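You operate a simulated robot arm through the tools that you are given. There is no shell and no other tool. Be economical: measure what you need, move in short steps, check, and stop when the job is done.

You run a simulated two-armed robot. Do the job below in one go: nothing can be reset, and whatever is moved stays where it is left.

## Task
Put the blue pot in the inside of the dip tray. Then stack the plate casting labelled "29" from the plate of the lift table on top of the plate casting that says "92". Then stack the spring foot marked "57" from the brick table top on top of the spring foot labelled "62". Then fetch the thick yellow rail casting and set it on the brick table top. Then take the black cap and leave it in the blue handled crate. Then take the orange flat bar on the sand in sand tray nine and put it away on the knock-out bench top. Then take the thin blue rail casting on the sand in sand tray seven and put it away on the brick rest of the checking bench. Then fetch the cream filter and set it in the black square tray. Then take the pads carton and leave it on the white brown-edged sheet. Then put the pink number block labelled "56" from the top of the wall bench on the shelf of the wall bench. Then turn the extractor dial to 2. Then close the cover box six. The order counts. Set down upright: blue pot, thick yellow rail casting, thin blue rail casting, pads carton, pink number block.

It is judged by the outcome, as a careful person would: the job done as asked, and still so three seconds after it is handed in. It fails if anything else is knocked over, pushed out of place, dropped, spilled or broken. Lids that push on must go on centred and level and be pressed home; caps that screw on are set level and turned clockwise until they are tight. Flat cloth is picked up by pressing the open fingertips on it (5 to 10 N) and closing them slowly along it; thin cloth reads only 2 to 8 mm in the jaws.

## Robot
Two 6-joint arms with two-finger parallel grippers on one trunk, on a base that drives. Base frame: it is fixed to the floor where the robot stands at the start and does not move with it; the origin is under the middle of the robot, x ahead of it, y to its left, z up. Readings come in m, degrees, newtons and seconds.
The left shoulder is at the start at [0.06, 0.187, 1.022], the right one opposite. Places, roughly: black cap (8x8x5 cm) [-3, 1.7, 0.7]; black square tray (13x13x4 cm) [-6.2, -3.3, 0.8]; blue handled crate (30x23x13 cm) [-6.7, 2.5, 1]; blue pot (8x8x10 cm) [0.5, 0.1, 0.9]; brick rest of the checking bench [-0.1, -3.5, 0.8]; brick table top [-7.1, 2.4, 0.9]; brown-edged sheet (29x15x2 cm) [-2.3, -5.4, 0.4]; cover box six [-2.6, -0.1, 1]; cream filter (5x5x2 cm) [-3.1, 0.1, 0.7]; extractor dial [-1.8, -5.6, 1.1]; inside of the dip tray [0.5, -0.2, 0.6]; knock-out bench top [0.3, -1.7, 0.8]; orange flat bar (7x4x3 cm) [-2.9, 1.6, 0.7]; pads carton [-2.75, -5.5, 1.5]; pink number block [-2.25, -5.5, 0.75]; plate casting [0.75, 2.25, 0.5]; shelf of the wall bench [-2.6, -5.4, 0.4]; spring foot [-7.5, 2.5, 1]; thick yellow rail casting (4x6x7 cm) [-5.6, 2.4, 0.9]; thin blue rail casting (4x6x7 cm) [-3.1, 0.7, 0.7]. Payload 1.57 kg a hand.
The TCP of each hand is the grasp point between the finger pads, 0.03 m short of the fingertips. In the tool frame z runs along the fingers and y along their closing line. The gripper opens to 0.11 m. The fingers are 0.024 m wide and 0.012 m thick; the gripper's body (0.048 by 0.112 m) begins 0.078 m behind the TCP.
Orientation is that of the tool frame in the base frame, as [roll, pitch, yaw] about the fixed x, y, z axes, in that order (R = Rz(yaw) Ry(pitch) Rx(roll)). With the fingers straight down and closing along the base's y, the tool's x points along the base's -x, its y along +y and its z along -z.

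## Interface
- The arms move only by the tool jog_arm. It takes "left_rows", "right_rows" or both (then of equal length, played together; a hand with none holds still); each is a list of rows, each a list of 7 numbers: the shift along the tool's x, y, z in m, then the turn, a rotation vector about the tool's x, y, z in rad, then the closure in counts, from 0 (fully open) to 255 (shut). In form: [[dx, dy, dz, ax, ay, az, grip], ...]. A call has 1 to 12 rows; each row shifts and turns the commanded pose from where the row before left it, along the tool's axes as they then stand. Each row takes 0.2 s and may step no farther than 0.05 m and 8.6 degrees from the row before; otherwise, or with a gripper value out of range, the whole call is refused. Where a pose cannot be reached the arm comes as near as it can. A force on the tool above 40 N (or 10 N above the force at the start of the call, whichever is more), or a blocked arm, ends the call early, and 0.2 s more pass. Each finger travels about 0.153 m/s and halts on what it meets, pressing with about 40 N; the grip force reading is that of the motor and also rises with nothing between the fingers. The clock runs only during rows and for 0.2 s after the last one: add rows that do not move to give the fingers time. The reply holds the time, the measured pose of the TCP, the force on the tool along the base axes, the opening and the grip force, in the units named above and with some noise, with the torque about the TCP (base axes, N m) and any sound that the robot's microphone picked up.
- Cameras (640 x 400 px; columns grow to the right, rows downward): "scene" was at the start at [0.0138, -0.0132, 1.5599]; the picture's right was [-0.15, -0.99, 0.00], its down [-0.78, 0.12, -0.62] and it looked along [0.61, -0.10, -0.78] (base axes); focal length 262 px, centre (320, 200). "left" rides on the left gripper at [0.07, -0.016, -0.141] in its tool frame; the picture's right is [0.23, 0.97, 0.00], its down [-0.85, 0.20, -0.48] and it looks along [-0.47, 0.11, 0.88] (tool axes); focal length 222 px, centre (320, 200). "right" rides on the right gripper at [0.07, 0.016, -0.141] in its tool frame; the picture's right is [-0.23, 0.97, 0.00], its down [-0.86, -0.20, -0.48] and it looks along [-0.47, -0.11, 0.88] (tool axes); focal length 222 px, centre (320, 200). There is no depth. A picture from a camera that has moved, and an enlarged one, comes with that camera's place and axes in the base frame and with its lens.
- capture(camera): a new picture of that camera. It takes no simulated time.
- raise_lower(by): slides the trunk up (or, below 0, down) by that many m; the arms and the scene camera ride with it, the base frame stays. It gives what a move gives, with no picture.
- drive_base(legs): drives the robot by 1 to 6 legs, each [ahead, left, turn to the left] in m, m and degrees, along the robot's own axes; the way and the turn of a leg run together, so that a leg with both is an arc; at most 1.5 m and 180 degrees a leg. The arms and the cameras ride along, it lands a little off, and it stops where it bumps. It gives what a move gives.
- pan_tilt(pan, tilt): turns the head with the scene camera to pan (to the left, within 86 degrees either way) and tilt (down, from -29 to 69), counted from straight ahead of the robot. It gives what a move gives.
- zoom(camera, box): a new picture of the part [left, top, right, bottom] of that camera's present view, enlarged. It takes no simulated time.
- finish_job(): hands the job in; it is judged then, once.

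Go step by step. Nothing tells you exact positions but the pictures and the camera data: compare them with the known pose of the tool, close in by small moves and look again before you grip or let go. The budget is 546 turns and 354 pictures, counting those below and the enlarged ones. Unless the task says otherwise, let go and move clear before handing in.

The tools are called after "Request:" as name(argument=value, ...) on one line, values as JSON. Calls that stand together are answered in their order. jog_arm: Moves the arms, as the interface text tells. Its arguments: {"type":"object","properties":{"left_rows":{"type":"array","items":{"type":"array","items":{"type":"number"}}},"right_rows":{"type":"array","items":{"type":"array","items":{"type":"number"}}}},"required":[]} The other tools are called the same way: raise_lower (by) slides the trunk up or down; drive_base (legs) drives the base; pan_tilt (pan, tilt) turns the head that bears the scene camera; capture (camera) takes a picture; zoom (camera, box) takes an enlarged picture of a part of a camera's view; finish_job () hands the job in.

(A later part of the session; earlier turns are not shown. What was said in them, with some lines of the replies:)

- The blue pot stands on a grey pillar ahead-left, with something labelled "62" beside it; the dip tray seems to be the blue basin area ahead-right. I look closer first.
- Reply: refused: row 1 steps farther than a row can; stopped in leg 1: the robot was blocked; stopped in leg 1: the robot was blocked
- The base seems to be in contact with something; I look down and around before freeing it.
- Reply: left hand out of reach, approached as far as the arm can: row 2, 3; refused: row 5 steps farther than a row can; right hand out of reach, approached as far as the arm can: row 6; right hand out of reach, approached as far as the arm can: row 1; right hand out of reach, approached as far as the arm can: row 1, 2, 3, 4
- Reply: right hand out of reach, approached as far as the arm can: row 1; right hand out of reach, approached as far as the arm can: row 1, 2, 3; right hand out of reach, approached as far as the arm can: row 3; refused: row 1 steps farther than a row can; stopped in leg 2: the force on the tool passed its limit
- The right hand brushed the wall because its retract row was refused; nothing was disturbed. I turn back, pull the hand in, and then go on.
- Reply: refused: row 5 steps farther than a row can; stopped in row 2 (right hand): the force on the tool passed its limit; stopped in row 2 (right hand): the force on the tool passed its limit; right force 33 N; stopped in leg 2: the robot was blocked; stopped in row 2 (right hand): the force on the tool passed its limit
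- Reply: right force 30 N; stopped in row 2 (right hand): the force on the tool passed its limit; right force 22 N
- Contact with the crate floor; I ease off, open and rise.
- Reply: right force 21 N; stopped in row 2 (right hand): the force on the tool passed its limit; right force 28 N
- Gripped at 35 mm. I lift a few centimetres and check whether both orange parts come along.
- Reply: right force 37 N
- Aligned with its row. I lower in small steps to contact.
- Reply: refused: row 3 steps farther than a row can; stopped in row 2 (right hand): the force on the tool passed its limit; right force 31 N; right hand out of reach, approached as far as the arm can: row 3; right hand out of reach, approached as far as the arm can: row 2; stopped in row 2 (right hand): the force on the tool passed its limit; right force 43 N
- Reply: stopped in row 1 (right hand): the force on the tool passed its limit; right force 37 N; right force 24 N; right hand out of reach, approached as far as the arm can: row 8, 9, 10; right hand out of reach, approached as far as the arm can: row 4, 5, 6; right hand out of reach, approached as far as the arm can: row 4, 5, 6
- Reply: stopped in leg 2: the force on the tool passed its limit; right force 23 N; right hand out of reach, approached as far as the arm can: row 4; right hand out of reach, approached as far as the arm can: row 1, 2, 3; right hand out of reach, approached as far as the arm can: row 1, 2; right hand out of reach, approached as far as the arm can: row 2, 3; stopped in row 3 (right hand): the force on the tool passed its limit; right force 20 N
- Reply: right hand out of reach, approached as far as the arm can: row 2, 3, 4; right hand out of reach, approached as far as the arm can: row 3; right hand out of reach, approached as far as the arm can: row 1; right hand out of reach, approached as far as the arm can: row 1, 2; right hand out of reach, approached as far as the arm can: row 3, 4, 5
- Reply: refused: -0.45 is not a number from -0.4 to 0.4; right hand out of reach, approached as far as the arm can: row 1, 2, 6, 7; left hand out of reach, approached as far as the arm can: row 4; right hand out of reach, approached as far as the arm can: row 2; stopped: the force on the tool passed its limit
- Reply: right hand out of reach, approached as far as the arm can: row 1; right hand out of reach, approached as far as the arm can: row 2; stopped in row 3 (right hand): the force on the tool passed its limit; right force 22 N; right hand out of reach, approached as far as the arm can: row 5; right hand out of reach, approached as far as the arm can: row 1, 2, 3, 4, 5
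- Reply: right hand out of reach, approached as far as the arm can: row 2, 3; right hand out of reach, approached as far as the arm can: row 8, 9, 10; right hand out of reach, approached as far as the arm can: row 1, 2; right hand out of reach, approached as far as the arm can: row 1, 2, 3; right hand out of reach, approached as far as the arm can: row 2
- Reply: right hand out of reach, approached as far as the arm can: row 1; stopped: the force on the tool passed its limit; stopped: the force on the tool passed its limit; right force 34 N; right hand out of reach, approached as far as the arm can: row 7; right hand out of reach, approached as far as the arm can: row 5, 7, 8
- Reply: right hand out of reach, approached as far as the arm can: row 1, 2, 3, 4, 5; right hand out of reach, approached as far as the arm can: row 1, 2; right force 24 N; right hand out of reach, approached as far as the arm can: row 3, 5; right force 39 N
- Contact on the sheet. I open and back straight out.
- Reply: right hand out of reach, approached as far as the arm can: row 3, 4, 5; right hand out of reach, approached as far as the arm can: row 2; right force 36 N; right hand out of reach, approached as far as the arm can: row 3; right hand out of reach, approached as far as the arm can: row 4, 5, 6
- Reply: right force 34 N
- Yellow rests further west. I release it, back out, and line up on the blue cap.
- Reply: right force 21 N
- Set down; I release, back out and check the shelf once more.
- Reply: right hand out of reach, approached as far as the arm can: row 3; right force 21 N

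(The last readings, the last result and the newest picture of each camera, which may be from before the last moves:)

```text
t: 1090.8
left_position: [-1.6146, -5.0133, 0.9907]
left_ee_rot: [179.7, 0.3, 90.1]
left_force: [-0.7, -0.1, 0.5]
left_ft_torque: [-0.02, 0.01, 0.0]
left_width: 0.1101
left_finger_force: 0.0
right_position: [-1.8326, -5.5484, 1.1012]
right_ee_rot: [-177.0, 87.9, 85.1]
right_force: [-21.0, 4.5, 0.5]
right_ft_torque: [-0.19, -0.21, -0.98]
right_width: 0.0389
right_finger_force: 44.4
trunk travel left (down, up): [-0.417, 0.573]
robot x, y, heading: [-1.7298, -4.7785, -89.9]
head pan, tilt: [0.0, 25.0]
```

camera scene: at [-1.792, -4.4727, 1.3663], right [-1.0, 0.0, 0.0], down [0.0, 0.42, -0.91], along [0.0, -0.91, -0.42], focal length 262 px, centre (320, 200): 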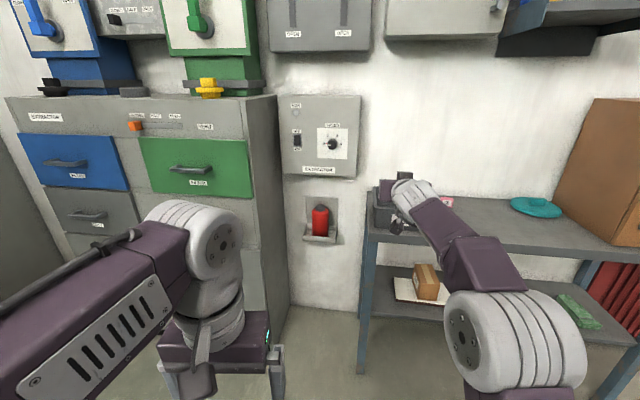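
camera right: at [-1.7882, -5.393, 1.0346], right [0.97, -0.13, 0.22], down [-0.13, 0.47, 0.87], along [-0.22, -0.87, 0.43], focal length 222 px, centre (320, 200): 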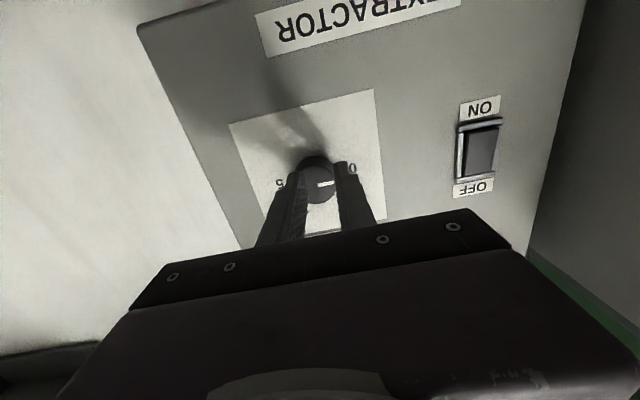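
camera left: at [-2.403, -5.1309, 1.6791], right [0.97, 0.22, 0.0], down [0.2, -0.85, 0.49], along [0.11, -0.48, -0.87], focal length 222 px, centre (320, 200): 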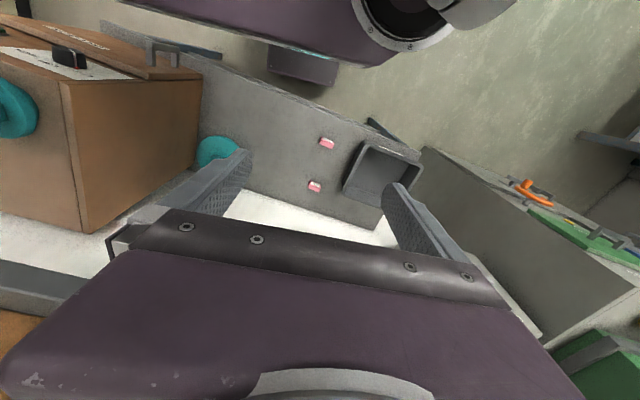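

Request:
jog_arm(right_rows=[[0, -0.008, 0, 0, 0, 0, 210], [0, 0, 0, 0, 0, 0, 210]])

Request:
capture(camera="right")

```text
t: 1091.4
left_position: [-1.6126, -5.0142, 0.99]
left_ee_rot: [179.8, 0.3, 90.2]
left_force: [0.2, 0.3, -0.2]
left_ft_torque: [-0.04, 0.0, 0.01]
left_width: 0.1101
left_finger_force: 0.0
right_position: [-1.8322, -5.5496, 1.1007]
right_ee_rot: [-173.7, 88.0, 89.1]
right_force: [-8.5, 4.0, -0.4]
right_ft_torque: [0.1, -0.11, -0.19]
right_width: 0.0386
right_finger_force: 44.1
trunk travel left (down, up): [-0.417, 0.573]
robot x, y, heading: [-1.7303, -4.7778, -89.7]
head pan, tilt: [0.0, 25.0]
```

```text
30 pictures are left
camera right: at [-1.7977, -5.4086, 1.0354], right [0.97, -0.13, 0.22], down [-0.14, 0.47, 0.87], along [-0.22, -0.87, 0.44], focal length 222 px, centre (320, 200)
```

right: 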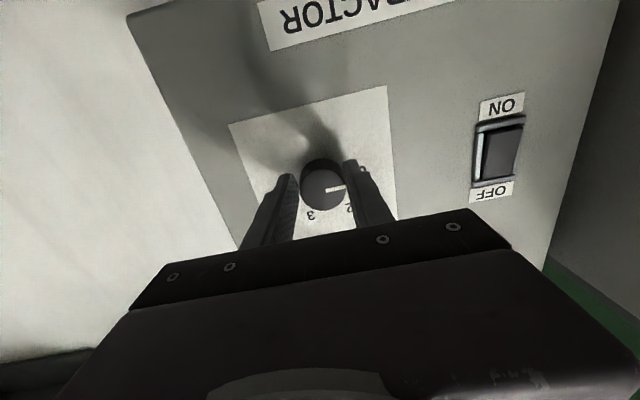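

Request:
jog_arm(right_rows=[[0, -0.003, 0, 0, 0, 0, 210], [0, 0, 0, 0, 0, 0.14, 210], [0, 0, 0, 0, 0, 0.14, 210], [0, 0, 0, 0, 0, 0.14, 210], [0, 0, 0, 0, 0, 0, 210]])

Request:
capture(camera="right")

```text
t: 1092.6
left_position: [-1.6077, -5.0142, 0.9897]
left_ee_rot: [-179.7, 0.2, 90.2]
left_force: [-0.3, -1.5, 0.3]
left_ft_torque: [0.01, 0.0, 0.03]
left_width: 0.11
left_finger_force: 0.0
right_position: [-1.8295, -5.5492, 1.1017]
right_ee_rot: [94.8, 66.3, -2.7]
right_force: [18.7, -3.1, 5.5]
right_ft_torque: [0.24, 0.13, 1.19]
right_width: 0.0391
right_finger_force: 44.5
trunk travel left (down, up): [-0.417, 0.573]
robot x, y, heading: [-1.7268, -4.7785, -90.0]
head pan, tilt: [0.0, 25.0]
```

```text
29 pictures are left
camera right: at [-1.7676, -5.4127, 1.0483], right [0.79, -0.12, 0.6], down [-0.47, 0.52, 0.72], along [-0.39, -0.85, 0.35], focal length 222 px, centre (320, 200)
```

right: 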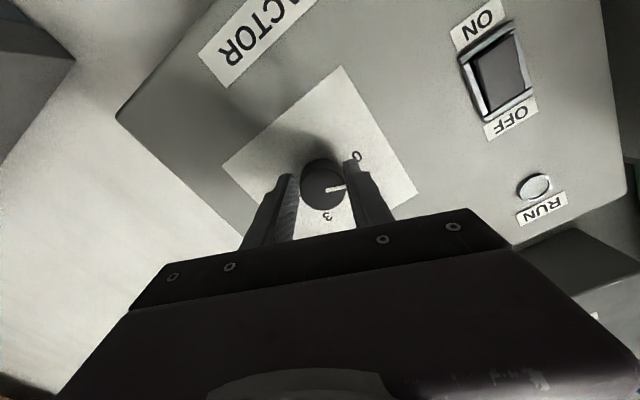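

Request:
jog_arm(right_rows=[[0.002, 0.0046, 0, 0, 0, 0.125, 210], [0, 0, 0, 0, 0, 0.125, 210], [0, 0, 0, 0, 0, 0.125, 210], [0, 0, 0, 0, 0, 0.125, 210], [0, 0, 0, 0, 0, 0.127, 210], [0, 0, 0, 0, 0, 0, 210]])

Request:
capture(camera="right")

```text
t: 1093.8
left_position: [-1.6101, -5.0146, 0.9902]
left_ee_rot: [179.9, 0.2, 90.2]
left_force: [-0.4, 0.3, 0.5]
left_ft_torque: [-0.03, -0.02, 0.0]
left_width: 0.1099
left_finger_force: 0.1
right_position: [-1.8246, -5.5496, 1.1053]
right_ee_rot: [91.7, 31.1, -5.7]
right_force: [7.2, -1.7, 4.2]
right_ft_torque: [-0.13, 0.06, 1.24]
right_width: 0.0391
right_finger_force: 44.4
trunk travel left (down, up): [-0.417, 0.573]
robot x, y, heading: [-1.726, -4.7767, -89.3]
head pan, tilt: [0.0, 25.0]
stopped in row 6 (right hand): the force on the tool passed its limit (the readings are from after the stop); the commanded pose is now the measured one
```

```text
28 pictures are left
camera right: at [-1.7394, -5.4167, 1.0862], right [0.3, -0.06, 0.95], down [-0.78, 0.56, 0.28], along [-0.55, -0.82, 0.13], focal length 222 px, centre (320, 200)
```

right: 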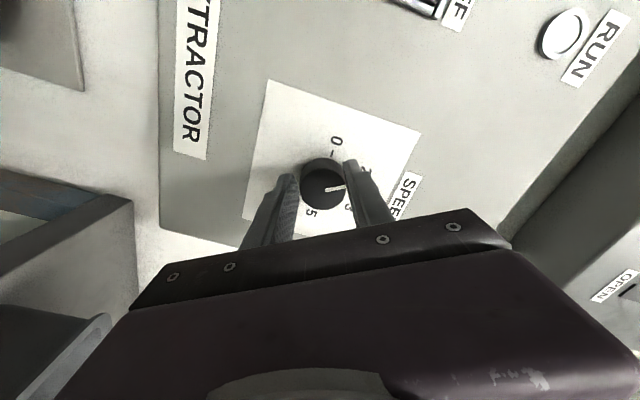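

Request:
jog_arm(right_rows=[[0, 0, 0, 0, 0, 0.05, 210], [0, 0, 0, 0, 0, 0, 210]])

Request:
jog_arm(right_rows=[[0, 0, 0, 0, 0, 0, 170], [0, 0, 0, 0, 0, 0, 120], [0, 0, 0, 0, 0, 0, 90], [0, 0, 0, 0, 0, 0, 90], [0, 0, -0.03, 0, 0, 0, 90], [0, 0, -0.04, 0, 0, 0, 90], [0, 0, -0.04, 0, 0, 0, 90]])

Request:
capture(camera="right")

```text
t: 1094.4
left_position: [-1.6086, -5.0148, 0.989]
left_ee_rot: [-179.9, 0.3, 90.2]
left_force: [-0.5, -0.7, 0.6]
left_ft_torque: [-0.01, 0.03, -0.01]
left_width: 0.1099
left_finger_force: 0.0
right_position: [-1.8241, -5.5503, 1.1071]
right_ee_rot: [91.5, 28.3, -6.0]
right_force: [12.5, -5.0, 10.1]
right_ft_torque: [-0.06, 0.18, 1.5]
right_width: 0.039
right_finger_force: 44.5
trunk travel left (down, up): [-0.417, 0.573]
robot x, y, heading: [-1.7304, -4.7798, -89.7]
head pan, tilt: [0.0, 25.0]
```

```text
t: 1096.0
left_position: [-1.61, -5.0143, 0.9898]
left_ee_rot: [179.9, 0.2, 90.2]
left_force: [-0.7, 0.2, 0.1]
left_ft_torque: [-0.01, 0.0, 0.01]
left_width: 0.1097
left_finger_force: 0.0
right_position: [-1.813, -5.4403, 1.1083]
right_ee_rot: [91.6, 28.1, -6.2]
right_force: [0.3, 0.5, 0.3]
right_ft_torque: [0.01, 0.01, 0.01]
right_width: 0.0712
right_finger_force: 0.0
trunk travel left (down, up): [-0.417, 0.573]
robot x, y, heading: [-1.7301, -4.7792, -89.5]
head pan, tilt: [0.0, 25.0]
```

```text
27 pictures are left
camera right: at [-1.7266, -5.3075, 1.094], right [0.25, -0.05, 0.97], down [-0.79, 0.57, 0.24], along [-0.57, -0.82, 0.1], focal length 222 px, centre (320, 200)
```

right: 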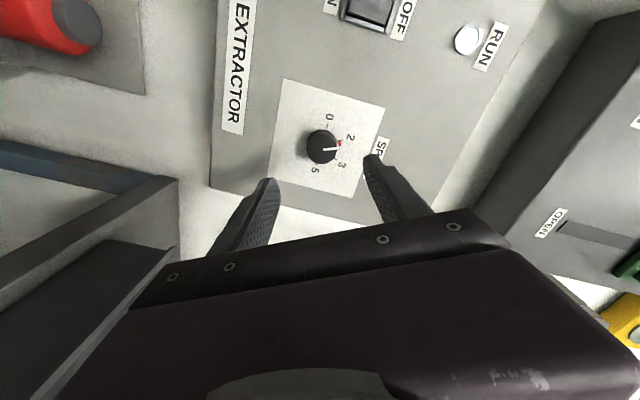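

Request:
zoom(camera="right", box=[260, 80, 400, 200])

```text
3.33 times, centred on (330, 140) of right
camera zoom: at [-1.7266, -5.3075, 1.094], right [0.25, -0.05, 0.97], down [-0.79, 0.57, 0.24], along [-0.57, -0.82, 0.1], focal length 740 px, centre (287, 400)
```

zoom: 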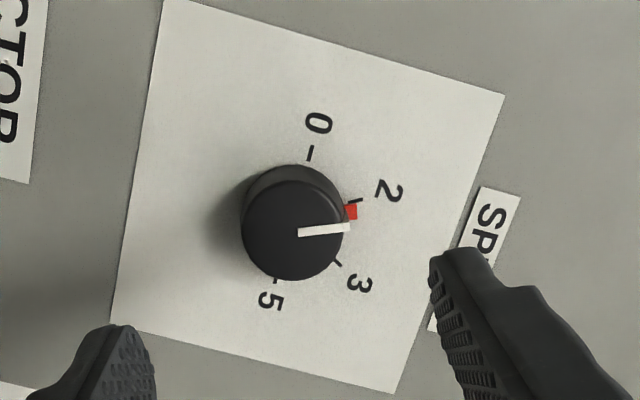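

Request:
jog_arm(right_rows=[[0.0017, 0.005, 0.04, 0, 0, 0, 110], [0, 0, 0.04, 0, 0, 0, 110], [0, 0, 0.03, 0, 0, 0, 110], [0, 0, 0, 0, 0, 0, 150], [0, 0, 0, 0, 0, 0, 190], [0, 0, 0, 0, 0, 0, 210], [0, 0, 0, 0, 0, 0, 210]])

Request:
jog_arm(right_rows=[[0, 0, 0, 0, 0, -0.08, 210], [0, 0, 0, 0, 0, -0.08, 210], [0, 0, 0, 0, 0, 0, 210]])

Request:
jog_arm(right_rows=[[0, 0, 0, 0, 0, 0, 170], [0, 0, 0, 0, 0, 0, 120], [0, 0, 0, 0, 0, 0, 90], [0, 0, 0, 0, 0, 0, 90], [0, 0, -0.03, 0, 0, 0, 90], [0, 0, -0.04, 0, 0, 0, 90], [0, 0, -0.04, 0, 0, 0, 90]])

Request:
zoom(camera="right", box=[260, 80, 400, 200])

```text
t: 1097.6
left_position: [-1.6122, -5.0157, 0.9887]
left_ee_rot: [179.9, 0.3, 90.2]
left_force: [-0.2, 0.1, -0.3]
left_ft_torque: [0.02, -0.03, 0.01]
left_width: 0.1097
left_finger_force: 0.0
right_position: [-1.8254, -5.5514, 1.1068]
right_ee_rot: [91.9, 28.1, -6.1]
right_force: [-1.3, 0.2, -3.9]
right_ft_torque: [-0.04, -0.03, -0.02]
right_width: 0.0393
right_finger_force: 44.4
trunk travel left (down, up): [-0.417, 0.573]
robot x, y, heading: [-1.7337, -4.7811, -89.5]
head pan, tilt: [0.0, 25.0]
```

```text
t: 1098.4
left_position: [-1.6111, -5.0163, 0.9889]
left_ee_rot: [179.9, 0.3, 90.3]
left_force: [-0.1, 0.6, -0.3]
left_ft_torque: [0.0, 0.0, -0.01]
left_width: 0.11
left_finger_force: 0.0
right_position: [-1.8255, -5.5512, 1.105]
right_ee_rot: [92.2, 37.3, -5.7]
right_force: [-1.6, 6.6, -14.1]
right_ft_torque: [0.18, -0.14, -0.6]
right_width: 0.0391
right_finger_force: 44.2
trunk travel left (down, up): [-0.417, 0.573]
robot x, y, heading: [-1.7291, -4.7775, -89.6]
head pan, tilt: [0.0, 25.0]
```

```text
t: 1100.0
left_position: [-1.6107, -5.0145, 0.9905]
left_ee_rot: [-179.9, 0.4, 90.2]
left_force: [-0.7, 0.4, 1.2]
left_ft_torque: [0.01, -0.01, -0.01]
left_width: 0.1102
left_finger_force: 0.1
right_position: [-1.8109, -5.4389, 1.1128]
right_ee_rot: [91.8, 37.2, -5.8]
right_force: [0.2, 0.8, -0.3]
right_ft_torque: [0.02, 0.0, -0.02]
right_width: 0.071
right_finger_force: 0.0
trunk travel left (down, up): [-0.417, 0.573]
robot x, y, heading: [-1.7284, -4.7786, -89.8]
head pan, tilt: [0.0, 25.0]
```

```text
3.33 times, centred on (330, 140) of right
camera zoom: at [-1.7267, -5.3068, 1.0869], right [0.4, -0.07, 0.91], down [-0.74, 0.56, 0.37], along [-0.54, -0.82, 0.17], focal length 740 px, centre (287, 400)
```

zoom: 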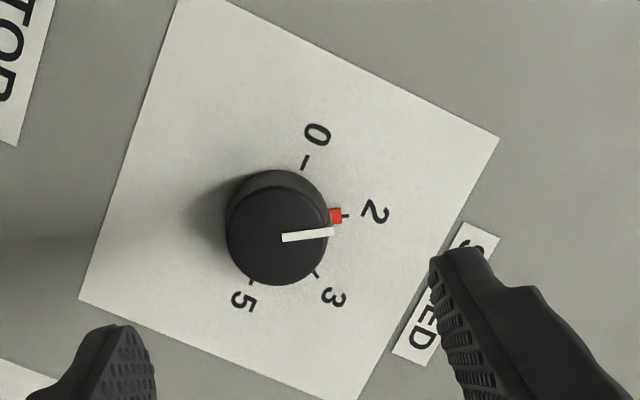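

Request:
drive_base(legs=[[-0.5, 0, 0]])

Request:
jog_arm(right_rows=[[0, 0, -0.04, 0, 0, -0.134, 0], [0, 0, -0.04, 0, 0, -0.134, 0], [0, 0, -0.04, 0, 0, -0.134, 0], [0, 0, 0, 0, 0, -0.134, 0], [0, 0, 0, 0, 0, -0.134, 0], [0, 0, 0, 0, 0, -0.134, 0], [0, 0, 0, 0, 0, -0.134, 0]])

Request:
jog_arm(right_rows=[[0, 0, -0.02, 0, 0.14, 0, 0], [0, 0, -0.02, 0, 0.14, 0, 0], [0, 0, -0.02, 0, 0.14, 0, 0], [0, 0, 0, 0, 0.14, 0, 0], [0, 0, 0, 0, 0.14, 0, 0], [0, 0, 0, 0, 0.14, 0, 0], [0, 0, 0, 0, 0.14, 0, 0], [0, 0, 0, 0, 0.14, 0, 0], [0, 0, 0, 0, 0.14, 0, 0], [0, 0, 0, 0, 0.14, 0, 0], [0, 0, 0, 0, 0.13, 0, 0]])

```text
t: 1103.0
left_position: [-1.6141, -4.5093, 0.9902]
left_ee_rot: [-180.0, 0.3, 90.7]
left_force: [-0.6, -0.4, 0.1]
left_ft_torque: [0.03, -0.01, 0.02]
left_width: 0.1101
left_finger_force: 0.0
right_position: [-1.8087, -4.9381, 1.1137]
right_ee_rot: [91.9, 37.3, -5.2]
right_force: [0.1, 0.2, -0.1]
right_ft_torque: [0.03, -0.02, 0.04]
right_width: 0.071
right_finger_force: 0.0
trunk travel left (down, up): [-0.417, 0.573]
robot x, y, heading: [-1.7305, -4.2742, -89.1]
head pan, tilt: [0.0, 25.0]
```

```text
t: 1104.6
left_position: [-1.6143, -4.5111, 0.9897]
left_ee_rot: [-179.9, 0.2, 90.8]
left_force: [-0.4, 0.5, -0.3]
left_ft_torque: [0.0, -0.01, 0.0]
left_width: 0.1097
left_finger_force: 0.1
right_position: [-1.7961, -4.8195, 1.1151]
right_ee_rot: [-142.6, 88.1, 121.1]
right_force: [-0.5, 0.6, 0.5]
right_ft_torque: [0.0, 0.01, 0.01]
right_width: 0.1102
right_finger_force: 0.1
trunk travel left (down, up): [-0.417, 0.573]
robot x, y, heading: [-1.7378, -4.2765, -89.0]
head pan, tilt: [0.0, 25.0]
```

```text
t: 1107.0
left_position: [-1.6151, -4.5111, 0.9888]
left_ee_rot: [179.9, 0.2, 90.7]
left_force: [1.0, -0.1, 0.3]
left_ft_torque: [-0.04, 0.03, 0.03]
left_width: 0.1098
left_finger_force: 0.1
right_position: [-1.8433, -4.7594, 0.947]
right_ee_rot: [-178.0, 29.2, 84.4]
right_force: [-0.3, -0.6, -0.4]
right_ft_torque: [0.01, -0.01, -0.01]
right_width: 0.1099
right_finger_force: 0.1
right hand out of reach, approached as far as the arm can: row 4, 5, 6, 7, 8, 9, 10, 11
trunk travel left (down, up): [-0.417, 0.573]
robot x, y, heading: [-1.7354, -4.2782, -88.9]
head pan, tilt: [0.0, 25.0]
```

Request:
jog_arm(right_rows=[[0.035, 0, -0.035, 0, 0.1, 0, 0], [0.035, 0, -0.035, 0, 0.14, 0, 0], [0.035, 0, -0.03, 0, 0.14, 0, 0], [0.02, 0, -0.03, 0, 0.13, 0, 0]])

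Request:
drive_base(legs=[[-0.2, 0.75, 0], [0, 0, 90], [0, 1.45, 0], [0, 1.45, 0], [0, 1.45, 0]])

```text
t: 1108.0
left_position: [-1.6148, -4.5119, 0.9895]
left_ee_rot: [-180.0, 0.3, 90.7]
left_force: [0.4, -0.5, -1.0]
left_ft_torque: [-0.02, 0.0, -0.01]
left_width: 0.11
left_finger_force: 0.0
right_position: [-1.819, -4.6108, 0.8374]
right_ee_rot: [-172.7, 12.1, 83.4]
right_force: [-0.3, -0.8, 0.4]
right_ft_torque: [0.02, 0.02, -0.02]
right_width: 0.1101
right_finger_force: 0.1
right hand out of reach, approached as far as the arm can: row 1, 2, 3, 4
trunk travel left (down, up): [-0.417, 0.573]
robot x, y, heading: [-1.7342, -4.2768, -89.0]
head pan, tilt: [0.0, 25.0]
```

```text
t: 1136.5
left_position: [-0.8103, 0.4152, 0.989]
left_ee_rot: [-180.0, 0.2, 179.0]
left_force: [0.5, 0.1, -0.8]
left_ft_torque: [-0.03, 0.0, 0.0]
left_width: 0.1099
left_finger_force: 0.0
right_position: [-0.717, 0.2087, 0.8378]
right_ee_rot: [-172.7, 12.2, 171.7]
right_force: [-0.3, -0.3, -0.6]
right_ft_torque: [0.0, 0.01, -0.01]
right_width: 0.1101
right_finger_force: 0.1
trunk travel left (down, up): [-0.417, 0.573]
robot x, y, heading: [-1.0489, 0.3011, -0.8]
head pan, tilt: [0.0, 25.0]
```

Request:
drive_base(legs=[[0, 1.3, 0.8], [0, 1.2, 0], [-1.45, 0, 0], [-1.5, 0, 0], [0, -1.4, 0], [0, -1.4, 0]])

Request:
pan_tilt(pan=0, tilt=25)

Request:
capture(camera="scene")

```text
t: 1176.2
left_position: [-3.7777, 0.1346, 0.9903]
left_ee_rot: [179.9, 0.3, -178.9]
left_force: [0.4, -0.3, -0.9]
left_ft_torque: [0.06, -0.01, 0.03]
left_width: 0.1101
left_finger_force: 0.1
right_position: [-3.6749, -0.0699, 0.8376]
right_ee_rot: [-172.8, 12.2, 173.9]
right_force: [0.9, 0.2, -0.8]
right_ft_torque: [0.02, 0.0, -0.02]
right_width: 0.1099
right_finger_force: 0.1
trunk travel left (down, up): [-0.417, 0.573]
robot x, y, heading: [-4.0128, 0.0115, 1.1]
head pan, tilt: [0.0, 25.0]
```

```text
t: 1176.8
left_position: [-3.7772, 0.1351, 0.9896]
left_ee_rot: [179.9, 0.1, -178.7]
left_force: [-0.2, -0.9, 0.8]
left_ft_torque: [0.01, -0.01, -0.02]
left_width: 0.1101
left_finger_force: 0.0
right_position: [-3.6742, -0.0692, 0.8387]
right_ee_rot: [-172.7, 12.2, 173.9]
right_force: [-0.6, 0.0, -0.7]
right_ft_torque: [0.0, 0.02, 0.03]
right_width: 0.1101
right_finger_force: 0.2
trunk travel left (down, up): [-0.417, 0.573]
robot x, y, heading: [-4.0136, 0.0111, 1.6]
head pan, tilt: [0.0, 25.0]
```

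```text
24 pictures are left
camera scene: at [-3.9806, 0.0116, 1.3663], right [0.02, -1.0, 0.0], down [-0.42, -0.01, -0.91], along [0.91, 0.02, -0.42], focal length 262 px, centre (320, 200)
```

scene: 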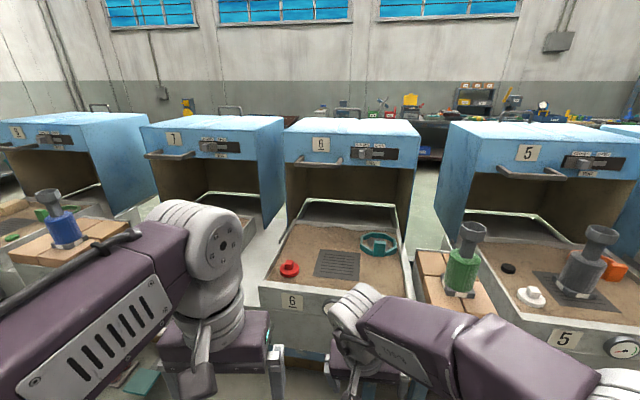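

Request:
zoom(camera="scene", box=[250, 100, 450, 300])

```text
2.00 times, centred on (350, 200) of scene
camera zoom: at [-3.9806, 0.0116, 1.3663], right [0.02, -1.0, 0.0], down [-0.42, -0.01, -0.91], along [0.91, 0.02, -0.42], focal length 523 px, centre (260, 200)
```

zoom: 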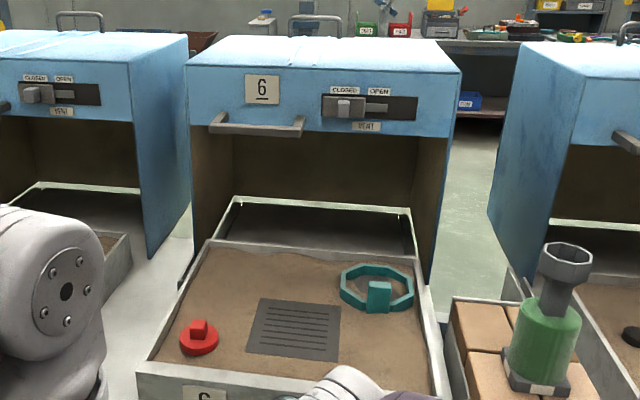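

Request:
drive_base(legs=[[0.2, 0.25, -1.5]])

Request:
jog_arm(right_rows=[[0.0, 0, -0.04, -0.12, -0.1, 0, 100], [0, 0, -0.04, 0, -0.14, 0, 150], [0, 0, -0.04, 0, -0.14, 0, 200], [0, 0, -0.04, 0, -0.14, 0, 200], [-0.03, 0, 0, 0, -0.14, 0, 200], [-0.03, 0, 0, 0, -0.14, 0, 200], [-0.03, 0, 0, 0, -0.14, 0, 200], [-0.03, 0, 0, 0, -0.14, 0, 200]])

```text
t: 1179.0
left_position: [-3.5794, 0.3787, 0.9896]
left_ee_rot: [-180.0, 0.3, 179.6]
left_force: [-0.2, 0.1, 0.5]
left_ft_torque: [-0.03, 0.01, 0.01]
left_width: 0.1103
left_finger_force: 0.0
right_position: [-3.4818, 0.1722, 0.8375]
right_ee_rot: [-172.7, 12.1, 172.3]
right_force: [0.2, -0.3, -0.3]
right_ft_torque: [0.02, 0.01, -0.01]
right_width: 0.1101
right_finger_force: 0.1
trunk travel left (down, up): [-0.417, 0.573]
robot x, y, heading: [-3.8142, 0.2606, -0.1]
head pan, tilt: [0.0, 25.0]
```

```text
refused: row 1 steps farther than a row can; nothing moved
```

Request:
jog_arm(right_rows=[[0, 0, -0.04, -0.12, 0, 0, 100], [0, 0, -0.04, 0, -0.14, 0, 150], [0, 0, -0.04, 0, -0.14, 0, 200], [0, 0, -0.04, 0, -0.14, 0, 200], [-0.03, 0, 0.02, 0, -0.14, 0, 200], [-0.03, 0, 0.02, 0, -0.14, 0, 200], [-0.03, 0, 0.02, 0, -0.14, 0, 200], [-0.03, 0, 0.02, 0, -0.14, 0, 200], [0, 0, 0.04, 0, -0.1, 0, 200]])

```text
t: 1181.0
left_position: [-3.577, 0.38, 0.9894]
left_ee_rot: [-180.0, 0.1, 179.6]
left_force: [0.5, 0.1, -0.2]
left_ft_torque: [0.01, 0.02, -0.02]
left_width: 0.11
left_finger_force: 0.0
right_position: [-3.3203, 0.1764, 0.931]
right_ee_rot: [-166.6, 77.0, -175.4]
right_force: [0.5, 0.1, 0.5]
right_ft_torque: [0.01, -0.01, 0.03]
right_width: 0.0239
right_finger_force: 0.1
right hand out of reach, approached as far as the arm can: row 1, 2, 3, 4
trunk travel left (down, up): [-0.417, 0.573]
robot x, y, heading: [-3.8212, 0.2617, -0.0]
head pan, tilt: [0.0, 25.0]
```

Request:
drive_base(legs=[[0.25, 0, 0]])

Request:
jog_arm(right_rows=[[0, 0, 0, 0, 0, 0.14, 120], [0, 0, 0, 0, 0, 0.14, 120], [0, 0, 0, 0, 0, 0.14, 120], [0, 0, 0, 0, 0, 0.14, 120], [0, 0, 0, 0, 0, 0.14, 120], [0, 0, 0, 0, 0, 0.14, 120], [0, 0, 0, 0, 0, 0.14, 120], [0, 0, 0, 0, 0, 0.14, 120], [0, 0, 0, 0, 0, 0.14, 120], [0, 0, 0, 0, 0, 0.14, 120], [0, 0, 0, 0, 0, 0.14, 120]])

Request:
capture(camera="right")

```text
t: 1182.8
left_position: [-3.3242, 0.3758, 0.9887]
left_ee_rot: [180.0, 0.2, 179.3]
left_force: [0.4, 0.1, -0.7]
left_ft_torque: [0.0, 0.0, -0.03]
left_width: 0.1101
left_finger_force: 0.1
right_position: [-3.0686, 0.1729, 0.9313]
right_ee_rot: [-166.6, 77.2, -175.7]
right_force: [-0.5, 1.1, -0.1]
right_ft_torque: [0.01, -0.01, 0.02]
right_width: 0.0237
right_finger_force: 0.1
trunk travel left (down, up): [-0.417, 0.573]
robot x, y, heading: [-3.564, 0.2603, -0.7]
head pan, tilt: [0.0, 25.0]
```

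```text
t: 1185.2
left_position: [-3.3249, 0.3757, 0.9893]
left_ee_rot: [-179.9, 0.3, 179.2]
left_force: [0.3, -0.1, -0.5]
left_ft_torque: [0.02, -0.01, 0.0]
left_width: 0.11
left_finger_force: 0.1
right_position: [-3.0683, 0.1716, 0.9313]
right_ee_rot: [102.4, 4.6, 81.7]
right_force: [-0.6, 1.4, -0.8]
right_ft_torque: [0.03, 0.05, 0.02]
right_width: 0.0583
right_finger_force: 0.1
trunk travel left (down, up): [-0.417, 0.573]
robot x, y, heading: [-3.5658, 0.2647, -0.5]
head pan, tilt: [0.0, 25.0]
```

```text
22 pictures are left
camera right: at [-3.1909, 0.2638, 0.9728], right [0.19, -0.18, 0.97], down [-0.63, -0.78, -0.02], along [0.75, -0.6, -0.26], focal length 222 px, centre (320, 200)
```

right: 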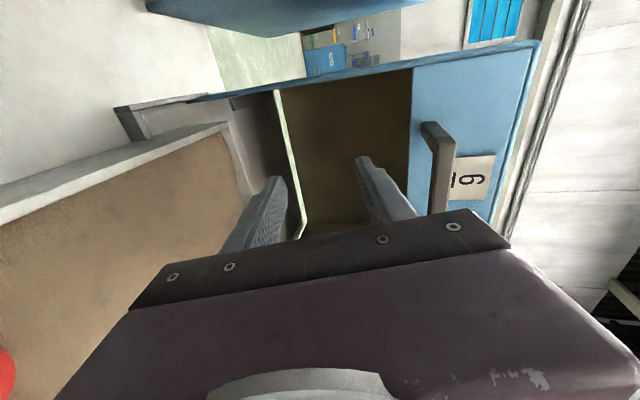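

Request:
raise_lower(by=0.125)

Request:
drive_base(legs=[[0, -0.09, 0.5]])

Request:
capture(camera="right")

```text
t: 1186.7
left_position: [-3.3247, 0.3763, 1.1131]
left_ee_rot: [180.0, 0.2, 179.3]
left_force: [0.1, -0.8, 0.8]
left_ft_torque: [-0.02, 0.04, -0.01]
left_width: 0.1101
left_finger_force: 0.0
right_position: [-3.07, 0.1721, 1.0568]
right_ee_rot: [102.5, 4.7, 81.6]
right_force: [-0.5, -0.1, 1.0]
right_ft_torque: [-0.05, 0.03, 0.04]
right_width: 0.0582
right_finger_force: 0.1
trunk travel left (down, up): [-0.542, 0.448]
robot x, y, heading: [-3.563, 0.2662, -0.2]
head pan, tilt: [0.0, 25.0]
```

```text
t: 1187.8
left_position: [-3.3272, 0.2891, 1.1137]
left_ee_rot: [179.8, 0.3, 179.8]
left_force: [-0.7, -0.9, -0.1]
left_ft_torque: [0.02, -0.07, 0.01]
left_width: 0.1099
left_finger_force: 0.1
right_position: [-3.0697, 0.0875, 1.0578]
right_ee_rot: [102.4, 4.6, 82.2]
right_force: [0.2, -0.7, -0.5]
right_ft_torque: [-0.03, 0.0, 0.03]
right_width: 0.0581
right_finger_force: 0.1
trunk travel left (down, up): [-0.542, 0.448]
robot x, y, heading: [-3.5664, 0.1751, -0.2]
head pan, tilt: [0.0, 25.0]
```

```text
21 pictures are left
camera right: at [-3.1913, 0.1785, 1.0976], right [0.19, -0.18, 0.97], down [-0.62, -0.78, -0.02], along [0.76, -0.6, -0.26], focal length 222 px, centre (320, 200)
```

right: 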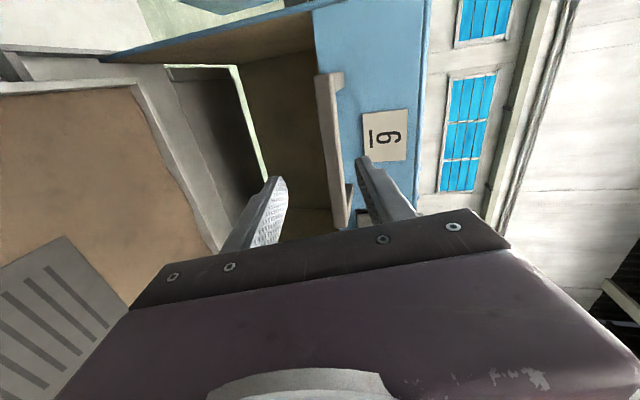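

Request:
jog_arm(right_rows=[[0, 0.009, 0.04, 0, 0, 0, 120], [0, 0, 0.04, 0, 0, 0, 120], [0, 0, 0, 0, 0, 0, 120]])

Request:
capture(camera="right")

```text
t: 1188.6
left_position: [-3.3263, 0.2913, 1.114]
left_ee_rot: [-179.9, 0.3, 179.8]
left_force: [-0.2, 0.2, -0.2]
left_ft_torque: [-0.01, -0.07, 0.0]
left_width: 0.1101
left_finger_force: 0.1
right_position: [-2.9891, 0.0772, 1.0504]
right_ee_rot: [102.4, 4.7, 82.0]
right_force: [-0.2, -0.3, 0.2]
right_ft_torque: [0.04, 0.04, 0.0]
right_width: 0.0584
right_finger_force: 0.0
trunk travel left (down, up): [-0.542, 0.448]
robot x, y, heading: [-3.5658, 0.1715, 0.2]
head pan, tilt: [0.0, 25.0]
```

```text
20 pictures are left
camera right: at [-3.1119, 0.1681, 1.0893], right [0.19, -0.18, 0.97], down [-0.62, -0.78, -0.02], along [0.76, -0.6, -0.26], focal length 222 px, centre (320, 200)
```

right: 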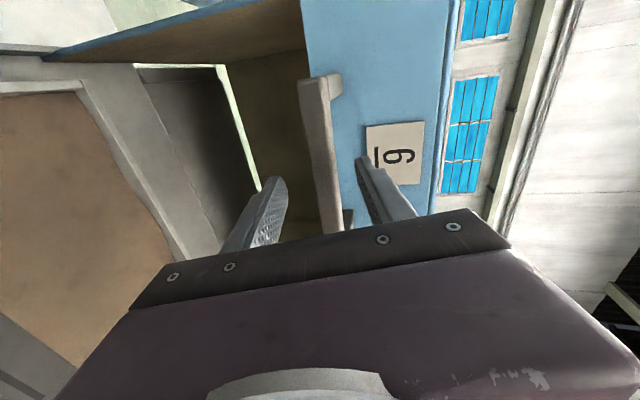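

Request:
jog_arm(right_rows=[[0, 0.004, 0.03, 0, 0, 0, 120], [0, 0, 0.015, 0, 0, 0, 120], [0, 0, 0, 0, 0, 0, 160], [0, 0, 0, 0, 0, 0, 200], [0, 0, 0, 0, 0, 0, 220], [0, 0, 0, 0, 0, 0, 220]])

Request:
capture(camera="right")

```text
t: 1190.0
left_position: [-3.3256, 0.2915, 1.1145]
left_ee_rot: [-180.0, 0.2, 179.8]
left_force: [0.0, -0.4, -0.1]
left_ft_torque: [0.02, -0.01, 0.0]
left_width: 0.1101
left_finger_force: 0.0
right_position: [-2.9472, 0.07, 1.0432]
right_ee_rot: [102.3, 4.6, 82.1]
right_force: [3.4, 0.6, 4.5]
right_ft_torque: [0.98, -0.73, 0.16]
right_width: 0.0257
right_finger_force: 36.5
trunk travel left (down, up): [-0.542, 0.448]
robot x, y, heading: [-3.569, 0.1749, -0.2]
head pan, tilt: [0.0, 25.0]
```

```text
19 pictures are left
camera right: at [-3.0686, 0.1612, 1.084], right [0.19, -0.18, 0.97], down [-0.62, -0.78, -0.02], along [0.76, -0.6, -0.26], focal length 222 px, centre (320, 200)
```

right: 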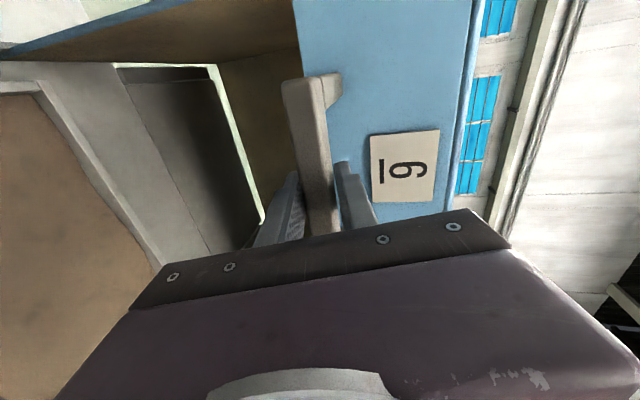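

Request:
drive_base(legs=[[-0.03, 0, 0]])

```text
t: 1190.9
left_position: [-3.3536, 0.2939, 1.114]
left_ee_rot: [-179.9, 0.0, 179.9]
left_force: [-0.5, 0.3, 0.6]
left_ft_torque: [0.01, 0.02, 0.04]
left_width: 0.1098
left_finger_force: 0.1
right_position: [-2.9729, 0.0743, 1.0447]
right_ee_rot: [102.3, 5.0, 82.3]
right_force: [14.8, 16.0, 7.5]
right_ft_torque: [0.8, -0.81, 0.53]
right_width: 0.0256
right_finger_force: 37.0
trunk travel left (down, up): [-0.542, 0.448]
robot x, y, heading: [-3.597, 0.1723, 0.1]
head pan, tilt: [0.0, 25.0]
```

Request:
capture(camera="right")

```text
18 pictures are left
camera right: at [-3.0951, 0.1646, 1.0835], right [0.19, -0.17, 0.97], down [-0.62, -0.78, -0.02], along [0.76, -0.6, -0.25], focal length 222 px, centre (320, 200)
```

right: 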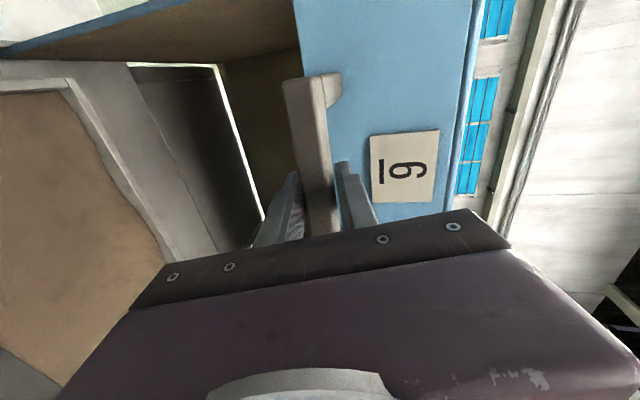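

Request:
drive_base(legs=[[-0.06, 0.012, 0]])

```text
t: 1191.8
left_position: [-3.4108, 0.3013, 1.1136]
left_ee_rot: [179.9, -0.1, 179.9]
left_force: [0.4, 0.0, -0.9]
left_ft_torque: [0.0, -0.02, 0.0]
left_width: 0.11
left_finger_force: 0.0
right_position: [-3.0288, 0.0828, 1.0439]
right_ee_rot: [102.2, 4.6, 82.1]
right_force: [12.2, -0.8, -7.4]
right_ft_torque: [0.89, -1.0, 0.28]
right_width: 0.0254
right_finger_force: 36.6
trunk travel left (down, up): [-0.542, 0.448]
robot x, y, heading: [-3.6555, 0.1858, -0.1]
head pan, tilt: [0.0, 25.0]
```

Request:
drive_base(legs=[[-0.06, 0.008, 0]])

Request:
capture(camera="scene")

```text
t: 1193.1
left_position: [-3.4803, 0.3115, 1.1153]
left_ee_rot: [179.9, 0.3, 179.8]
left_force: [-0.3, 0.2, -0.9]
left_ft_torque: [0.0, 0.0, -0.01]
left_width: 0.1098
left_finger_force: 0.1
right_position: [-3.0999, 0.0935, 1.0437]
right_ee_rot: [102.5, 4.4, 82.3]
right_force: [-6.1, 1.4, 2.8]
right_ft_torque: [0.8, -0.6, -0.46]
right_width: 0.0255
right_finger_force: 36.3
trunk travel left (down, up): [-0.542, 0.448]
robot x, y, heading: [-3.7149, 0.1949, -0.0]
head pan, tilt: [0.0, 25.0]
stopped in leg 1: the force on the tool passed its limit (the readings are from after the stop); the commanded pose is now the measured one
```

```text
17 pictures are left
camera scene: at [-3.6871, 0.1924, 1.4912], right [0.0, -1.0, 0.0], down [-0.42, 0.0, -0.91], along [0.91, 0.0, -0.42], focal length 262 px, centre (320, 200)
```

scene: 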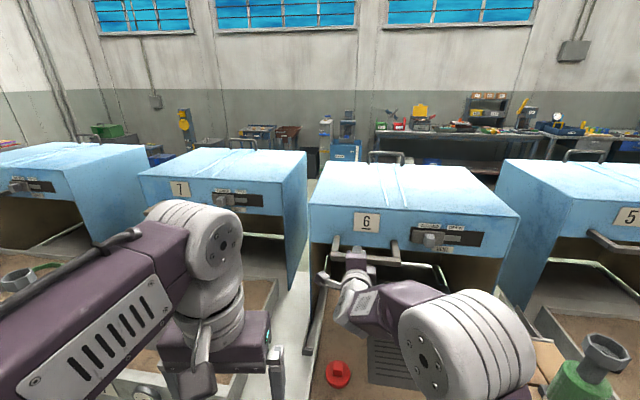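

Request:
drive_base(legs=[[-0.05, 0.006, 0]])

Request:
drive_base(legs=[[-0.05, 0.006, 0]])

```text
t: 1194.0
left_position: [-3.5227, 0.3164, 1.1141]
left_ee_rot: [-180.0, -0.1, 179.9]
left_force: [1.3, 0.9, 0.6]
left_ft_torque: [-0.03, 0.05, 0.0]
left_width: 0.1102
left_finger_force: 0.1
right_position: [-3.141, 0.0997, 1.0443]
right_ee_rot: [102.2, 4.6, 82.3]
right_force: [15.9, 3.9, 12.1]
right_ft_torque: [0.85, -0.81, 0.22]
right_width: 0.0254
right_finger_force: 36.3
trunk travel left (down, up): [-0.542, 0.448]
robot x, y, heading: [-3.7669, 0.1984, 0.0]
head pan, tilt: [0.0, 25.0]
```

```text
t: 1194.9
left_position: [-3.5703, 0.3232, 1.1119]
left_ee_rot: [179.9, -0.2, 179.9]
left_force: [0.2, -0.1, -0.7]
left_ft_torque: [0.0, 0.02, 0.0]
left_width: 0.11
left_finger_force: 0.0
right_position: [-3.1885, 0.1061, 1.0439]
right_ee_rot: [102.2, 4.6, 82.5]
right_force: [14.4, 8.4, -11.1]
right_ft_torque: [0.87, -1.0, 0.48]
right_width: 0.0252
right_finger_force: 37.1
trunk travel left (down, up): [-0.542, 0.448]
robot x, y, heading: [-3.8163, 0.2066, 0.0]
head pan, tilt: [0.0, 25.0]
```

Request:
drive_base(legs=[[-0.05, 0.004, 0]])

Request:
drive_base(legs=[[-0.04, 0.003, 0]])

Request:
capture(camera="scene")

```text
t: 1196.1
left_position: [-3.6303, 0.3284, 1.1145]
left_ee_rot: [179.8, 0.2, 180.0]
left_force: [-0.8, 0.8, 0.0]
left_ft_torque: [-0.01, -0.02, 0.01]
left_width: 0.1099
left_finger_force: 0.2
right_position: [-3.2475, 0.1142, 1.0438]
right_ee_rot: [102.5, 4.4, 82.9]
right_force: [-1.5, 3.4, 1.3]
right_ft_torque: [0.85, -0.64, -0.71]
right_width: 0.0255
right_finger_force: 37.2
trunk travel left (down, up): [-0.542, 0.448]
robot x, y, heading: [-3.8664, 0.21, 0.3]
head pan, tilt: [0.0, 25.0]
stopped in leg 1: the force on the tool passed its limit (the readings are from after the stop); the commanded pose is now the measured one
```

```text
t: 1196.9
left_position: [-3.6625, 0.3332, 1.1129]
left_ee_rot: [180.0, -0.1, 180.0]
left_force: [-0.2, -0.2, 0.1]
left_ft_torque: [0.02, 0.03, 0.03]
left_width: 0.1098
left_finger_force: 0.1
right_position: [-3.2813, 0.1193, 1.0447]
right_ee_rot: [102.5, 4.6, 83.0]
right_force: [15.5, 14.6, 8.6]
right_ft_torque: [0.86, -0.81, 0.44]
right_width: 0.0255
right_finger_force: 37.5
trunk travel left (down, up): [-0.542, 0.448]
robot x, y, heading: [-3.9046, 0.214, 0.2]
head pan, tilt: [0.0, 25.0]
```

```text
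16 pictures are left
camera scene: at [-3.8679, 0.2144, 1.4914], right [0.01, -1.0, 0.0], down [-0.43, 0.0, -0.9], along [0.9, 0.0, -0.43], focal length 262 px, centre (320, 200)
```

scene: 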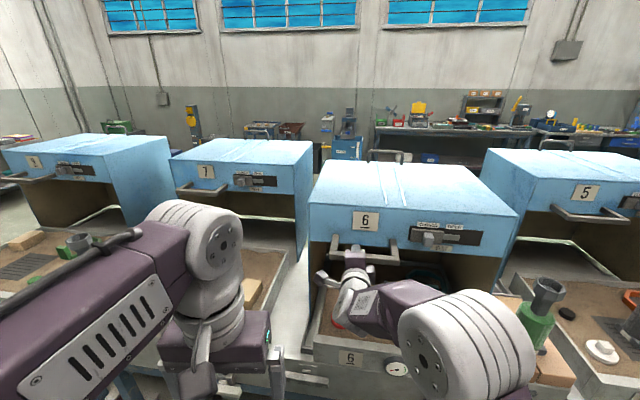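

Request:
drive_base(legs=[[-0.05, 0.0, 0]])

Request:
drive_base(legs=[[-0.05, 0.003, 0]])

```text
t: 1198.1
left_position: [-3.7202, 0.3327, 1.1133]
left_ee_rot: [180.0, 0.2, -179.8]
left_force: [-0.4, 0.1, 0.3]
left_ft_torque: [0.01, 0.02, -0.05]
left_width: 0.11
left_finger_force: 0.1
right_position: [-3.3376, 0.1253, 1.0447]
right_ee_rot: [102.5, 4.3, 84.0]
right_force: [0.8, 7.2, 0.7]
right_ft_torque: [1.11, -0.79, -0.11]
right_width: 0.0256
right_finger_force: 37.0
trunk travel left (down, up): [-0.542, 0.448]
robot x, y, heading: [-3.9579, 0.2118, 0.6]
head pan, tilt: [0.0, 25.0]
stopped in leg 1: the force on the tool passed its limit (the readings are from after the stop); the commanded pose is now the measured one
```

```text
t: 1199.0
left_position: [-3.7563, 0.3354, 1.1142]
left_ee_rot: [179.9, 0.2, -179.7]
left_force: [-0.1, 0.3, -0.7]
left_ft_torque: [-0.03, 0.0, -0.03]
left_width: 0.1099
left_finger_force: 0.0
right_position: [-3.3726, 0.128, 1.0475]
right_ee_rot: [102.2, 4.2, 83.8]
right_force: [0.2, 4.0, -3.4]
right_ft_torque: [0.88, -0.67, -0.65]
right_width: 0.0252
right_finger_force: 36.9
trunk travel left (down, up): [-0.542, 0.448]
robot x, y, heading: [-3.9951, 0.2142, 0.7]
head pan, tilt: [0.0, 25.0]
stopped in leg 1: the force on the tool passed its limit (the readings are from after the stop); the commanded pose is now the measured one
```

Request:
capture(camera="scene")

```text
15 pictures are left
camera scene: at [-3.9621, 0.215, 1.4913], right [0.01, -1.0, 0.0], down [-0.42, 0.0, -0.91], along [0.91, 0.01, -0.42], focal length 262 px, centre (320, 200)
```

scene: 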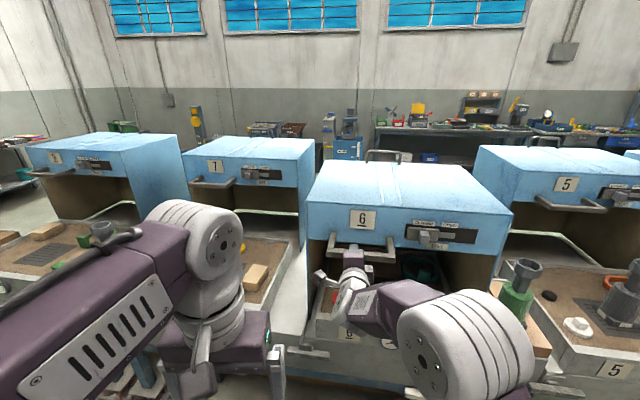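

Request:
drive_base(legs=[[-0.05, 0.0, -0.4]])

Request:
drive_base(legs=[[-0.05, 0.002, 0]])

```text
t: 1199.8
left_position: [-3.772, 0.3344, 1.1143]
left_ee_rot: [179.9, 0.0, -180.0]
left_force: [0.5, 0.1, -0.1]
left_ft_torque: [0.02, -0.01, -0.02]
left_width: 0.1101
left_finger_force: 0.1
right_position: [-3.3871, 0.1269, 1.0493]
right_ee_rot: [101.7, 4.3, 83.8]
right_force: [2.4, -0.1, -5.4]
right_ft_torque: [0.14, -0.06, 0.01]
right_width: 0.0255
right_finger_force: 5.8
trunk travel left (down, up): [-0.542, 0.448]
robot x, y, heading: [-4.0106, 0.2149, 0.0]
head pan, tilt: [0.0, 25.0]
stopped in leg 1: the force on the tool passed its limit (the readings are from after the stop); the commanded pose is now the measured one
```

```text
t: 1200.7
left_position: [-3.7929, 0.3341, 1.1142]
left_ee_rot: [179.9, 0.1, -179.9]
left_force: [-0.5, 0.0, -0.4]
left_ft_torque: [0.05, -0.02, 0.04]
left_width: 0.1103
left_finger_force: 0.1
right_position: [-3.407, 0.1265, 1.056]
right_ee_rot: [100.8, 4.1, 83.8]
right_force: [0.2, -0.7, -0.9]
right_ft_torque: [-0.02, 0.03, -0.03]
right_width: 0.0
right_finger_force: 21.6
trunk travel left (down, up): [-0.542, 0.448]
robot x, y, heading: [-4.0312, 0.2153, 0.7]
head pan, tilt: [0.0, 25.0]
stopped in leg 1: the force on the tool passed its limit (the readings are from after the stop); the commanded pose is now the measured one
```

Request:
drive_base(legs=[[-0.25, 0.0, 0]])

Request:
capture(camera="scene")

```text
t: 1202.5
left_position: [-4.0517, 0.3322, 1.1142]
left_ee_rot: [179.9, 0.1, -179.8]
left_force: [-0.4, 0.1, -0.8]
left_ft_torque: [0.01, -0.03, 0.01]
left_width: 0.1104
left_finger_force: 0.1
right_position: [-3.6637, 0.1253, 1.058]
right_ee_rot: [100.6, 4.1, 83.7]
right_force: [-0.5, -0.1, 0.3]
right_ft_torque: [-0.01, 0.0, 0.0]
right_width: 0.0151
right_finger_force: 0.0
trunk travel left (down, up): [-0.542, 0.448]
robot x, y, heading: [-4.2866, 0.2151, 0.4]
head pan, tilt: [0.0, 25.0]
```

```text
14 pictures are left
camera scene: at [-4.2573, 0.2125, 1.4913], right [0.01, -1.0, 0.0], down [-0.42, 0.0, -0.91], along [0.91, 0.01, -0.42], focal length 262 px, centre (320, 200)
```

scene: 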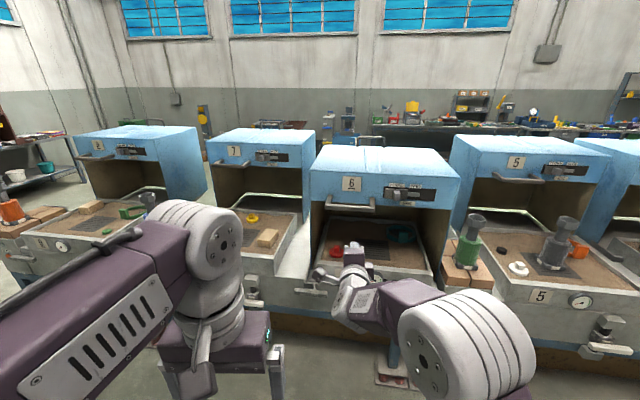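

Request:
zoom(camera="scene", box=[280, 130, 480, 310])

```text
2.22 times, centred on (380, 220) of scene
camera zoom: at [-4.2573, 0.2125, 1.4913], right [0.01, -1.0, 0.0], down [-0.42, 0.0, -0.91], along [0.91, 0.01, -0.42], focal length 582 px, centre (187, 156)
```

zoom: 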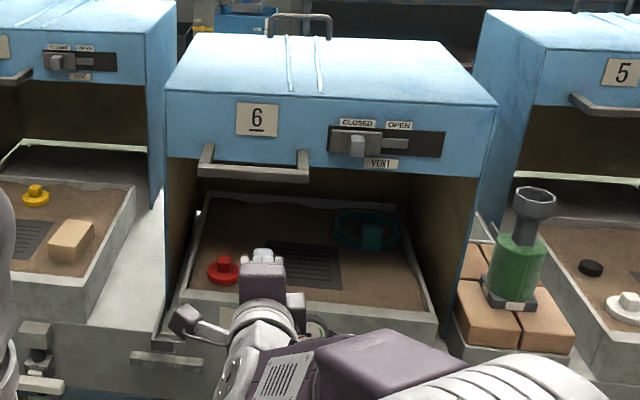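

Everything on the list is in its place: cover box six is pulled forward to its stop, the dial pointer sits on 2, and both hands are clear. I hand the job in.

Request:
finish_job()

```text
The job is handed in.
```

The job is handed in: I did all twelve tasks in the order given. Three things to know:

- **Bottles:** while fetching the pads carton I pushed the yellow and blue bottles on that wall shelf out of place. I put them back, but only to within about 2–3 cm by eye.
- **Bumps:** the hand or base also knocked several fixed surfaces along the way: the wall shelf and wall bench edges, the wall by the brick table, and something beside tray nine, probably its foot pedal. I saw nothing else shift.
- **Cover box six:** I judged it closed because it stopped moving under a firm pull. The hood sits flush over the tray.
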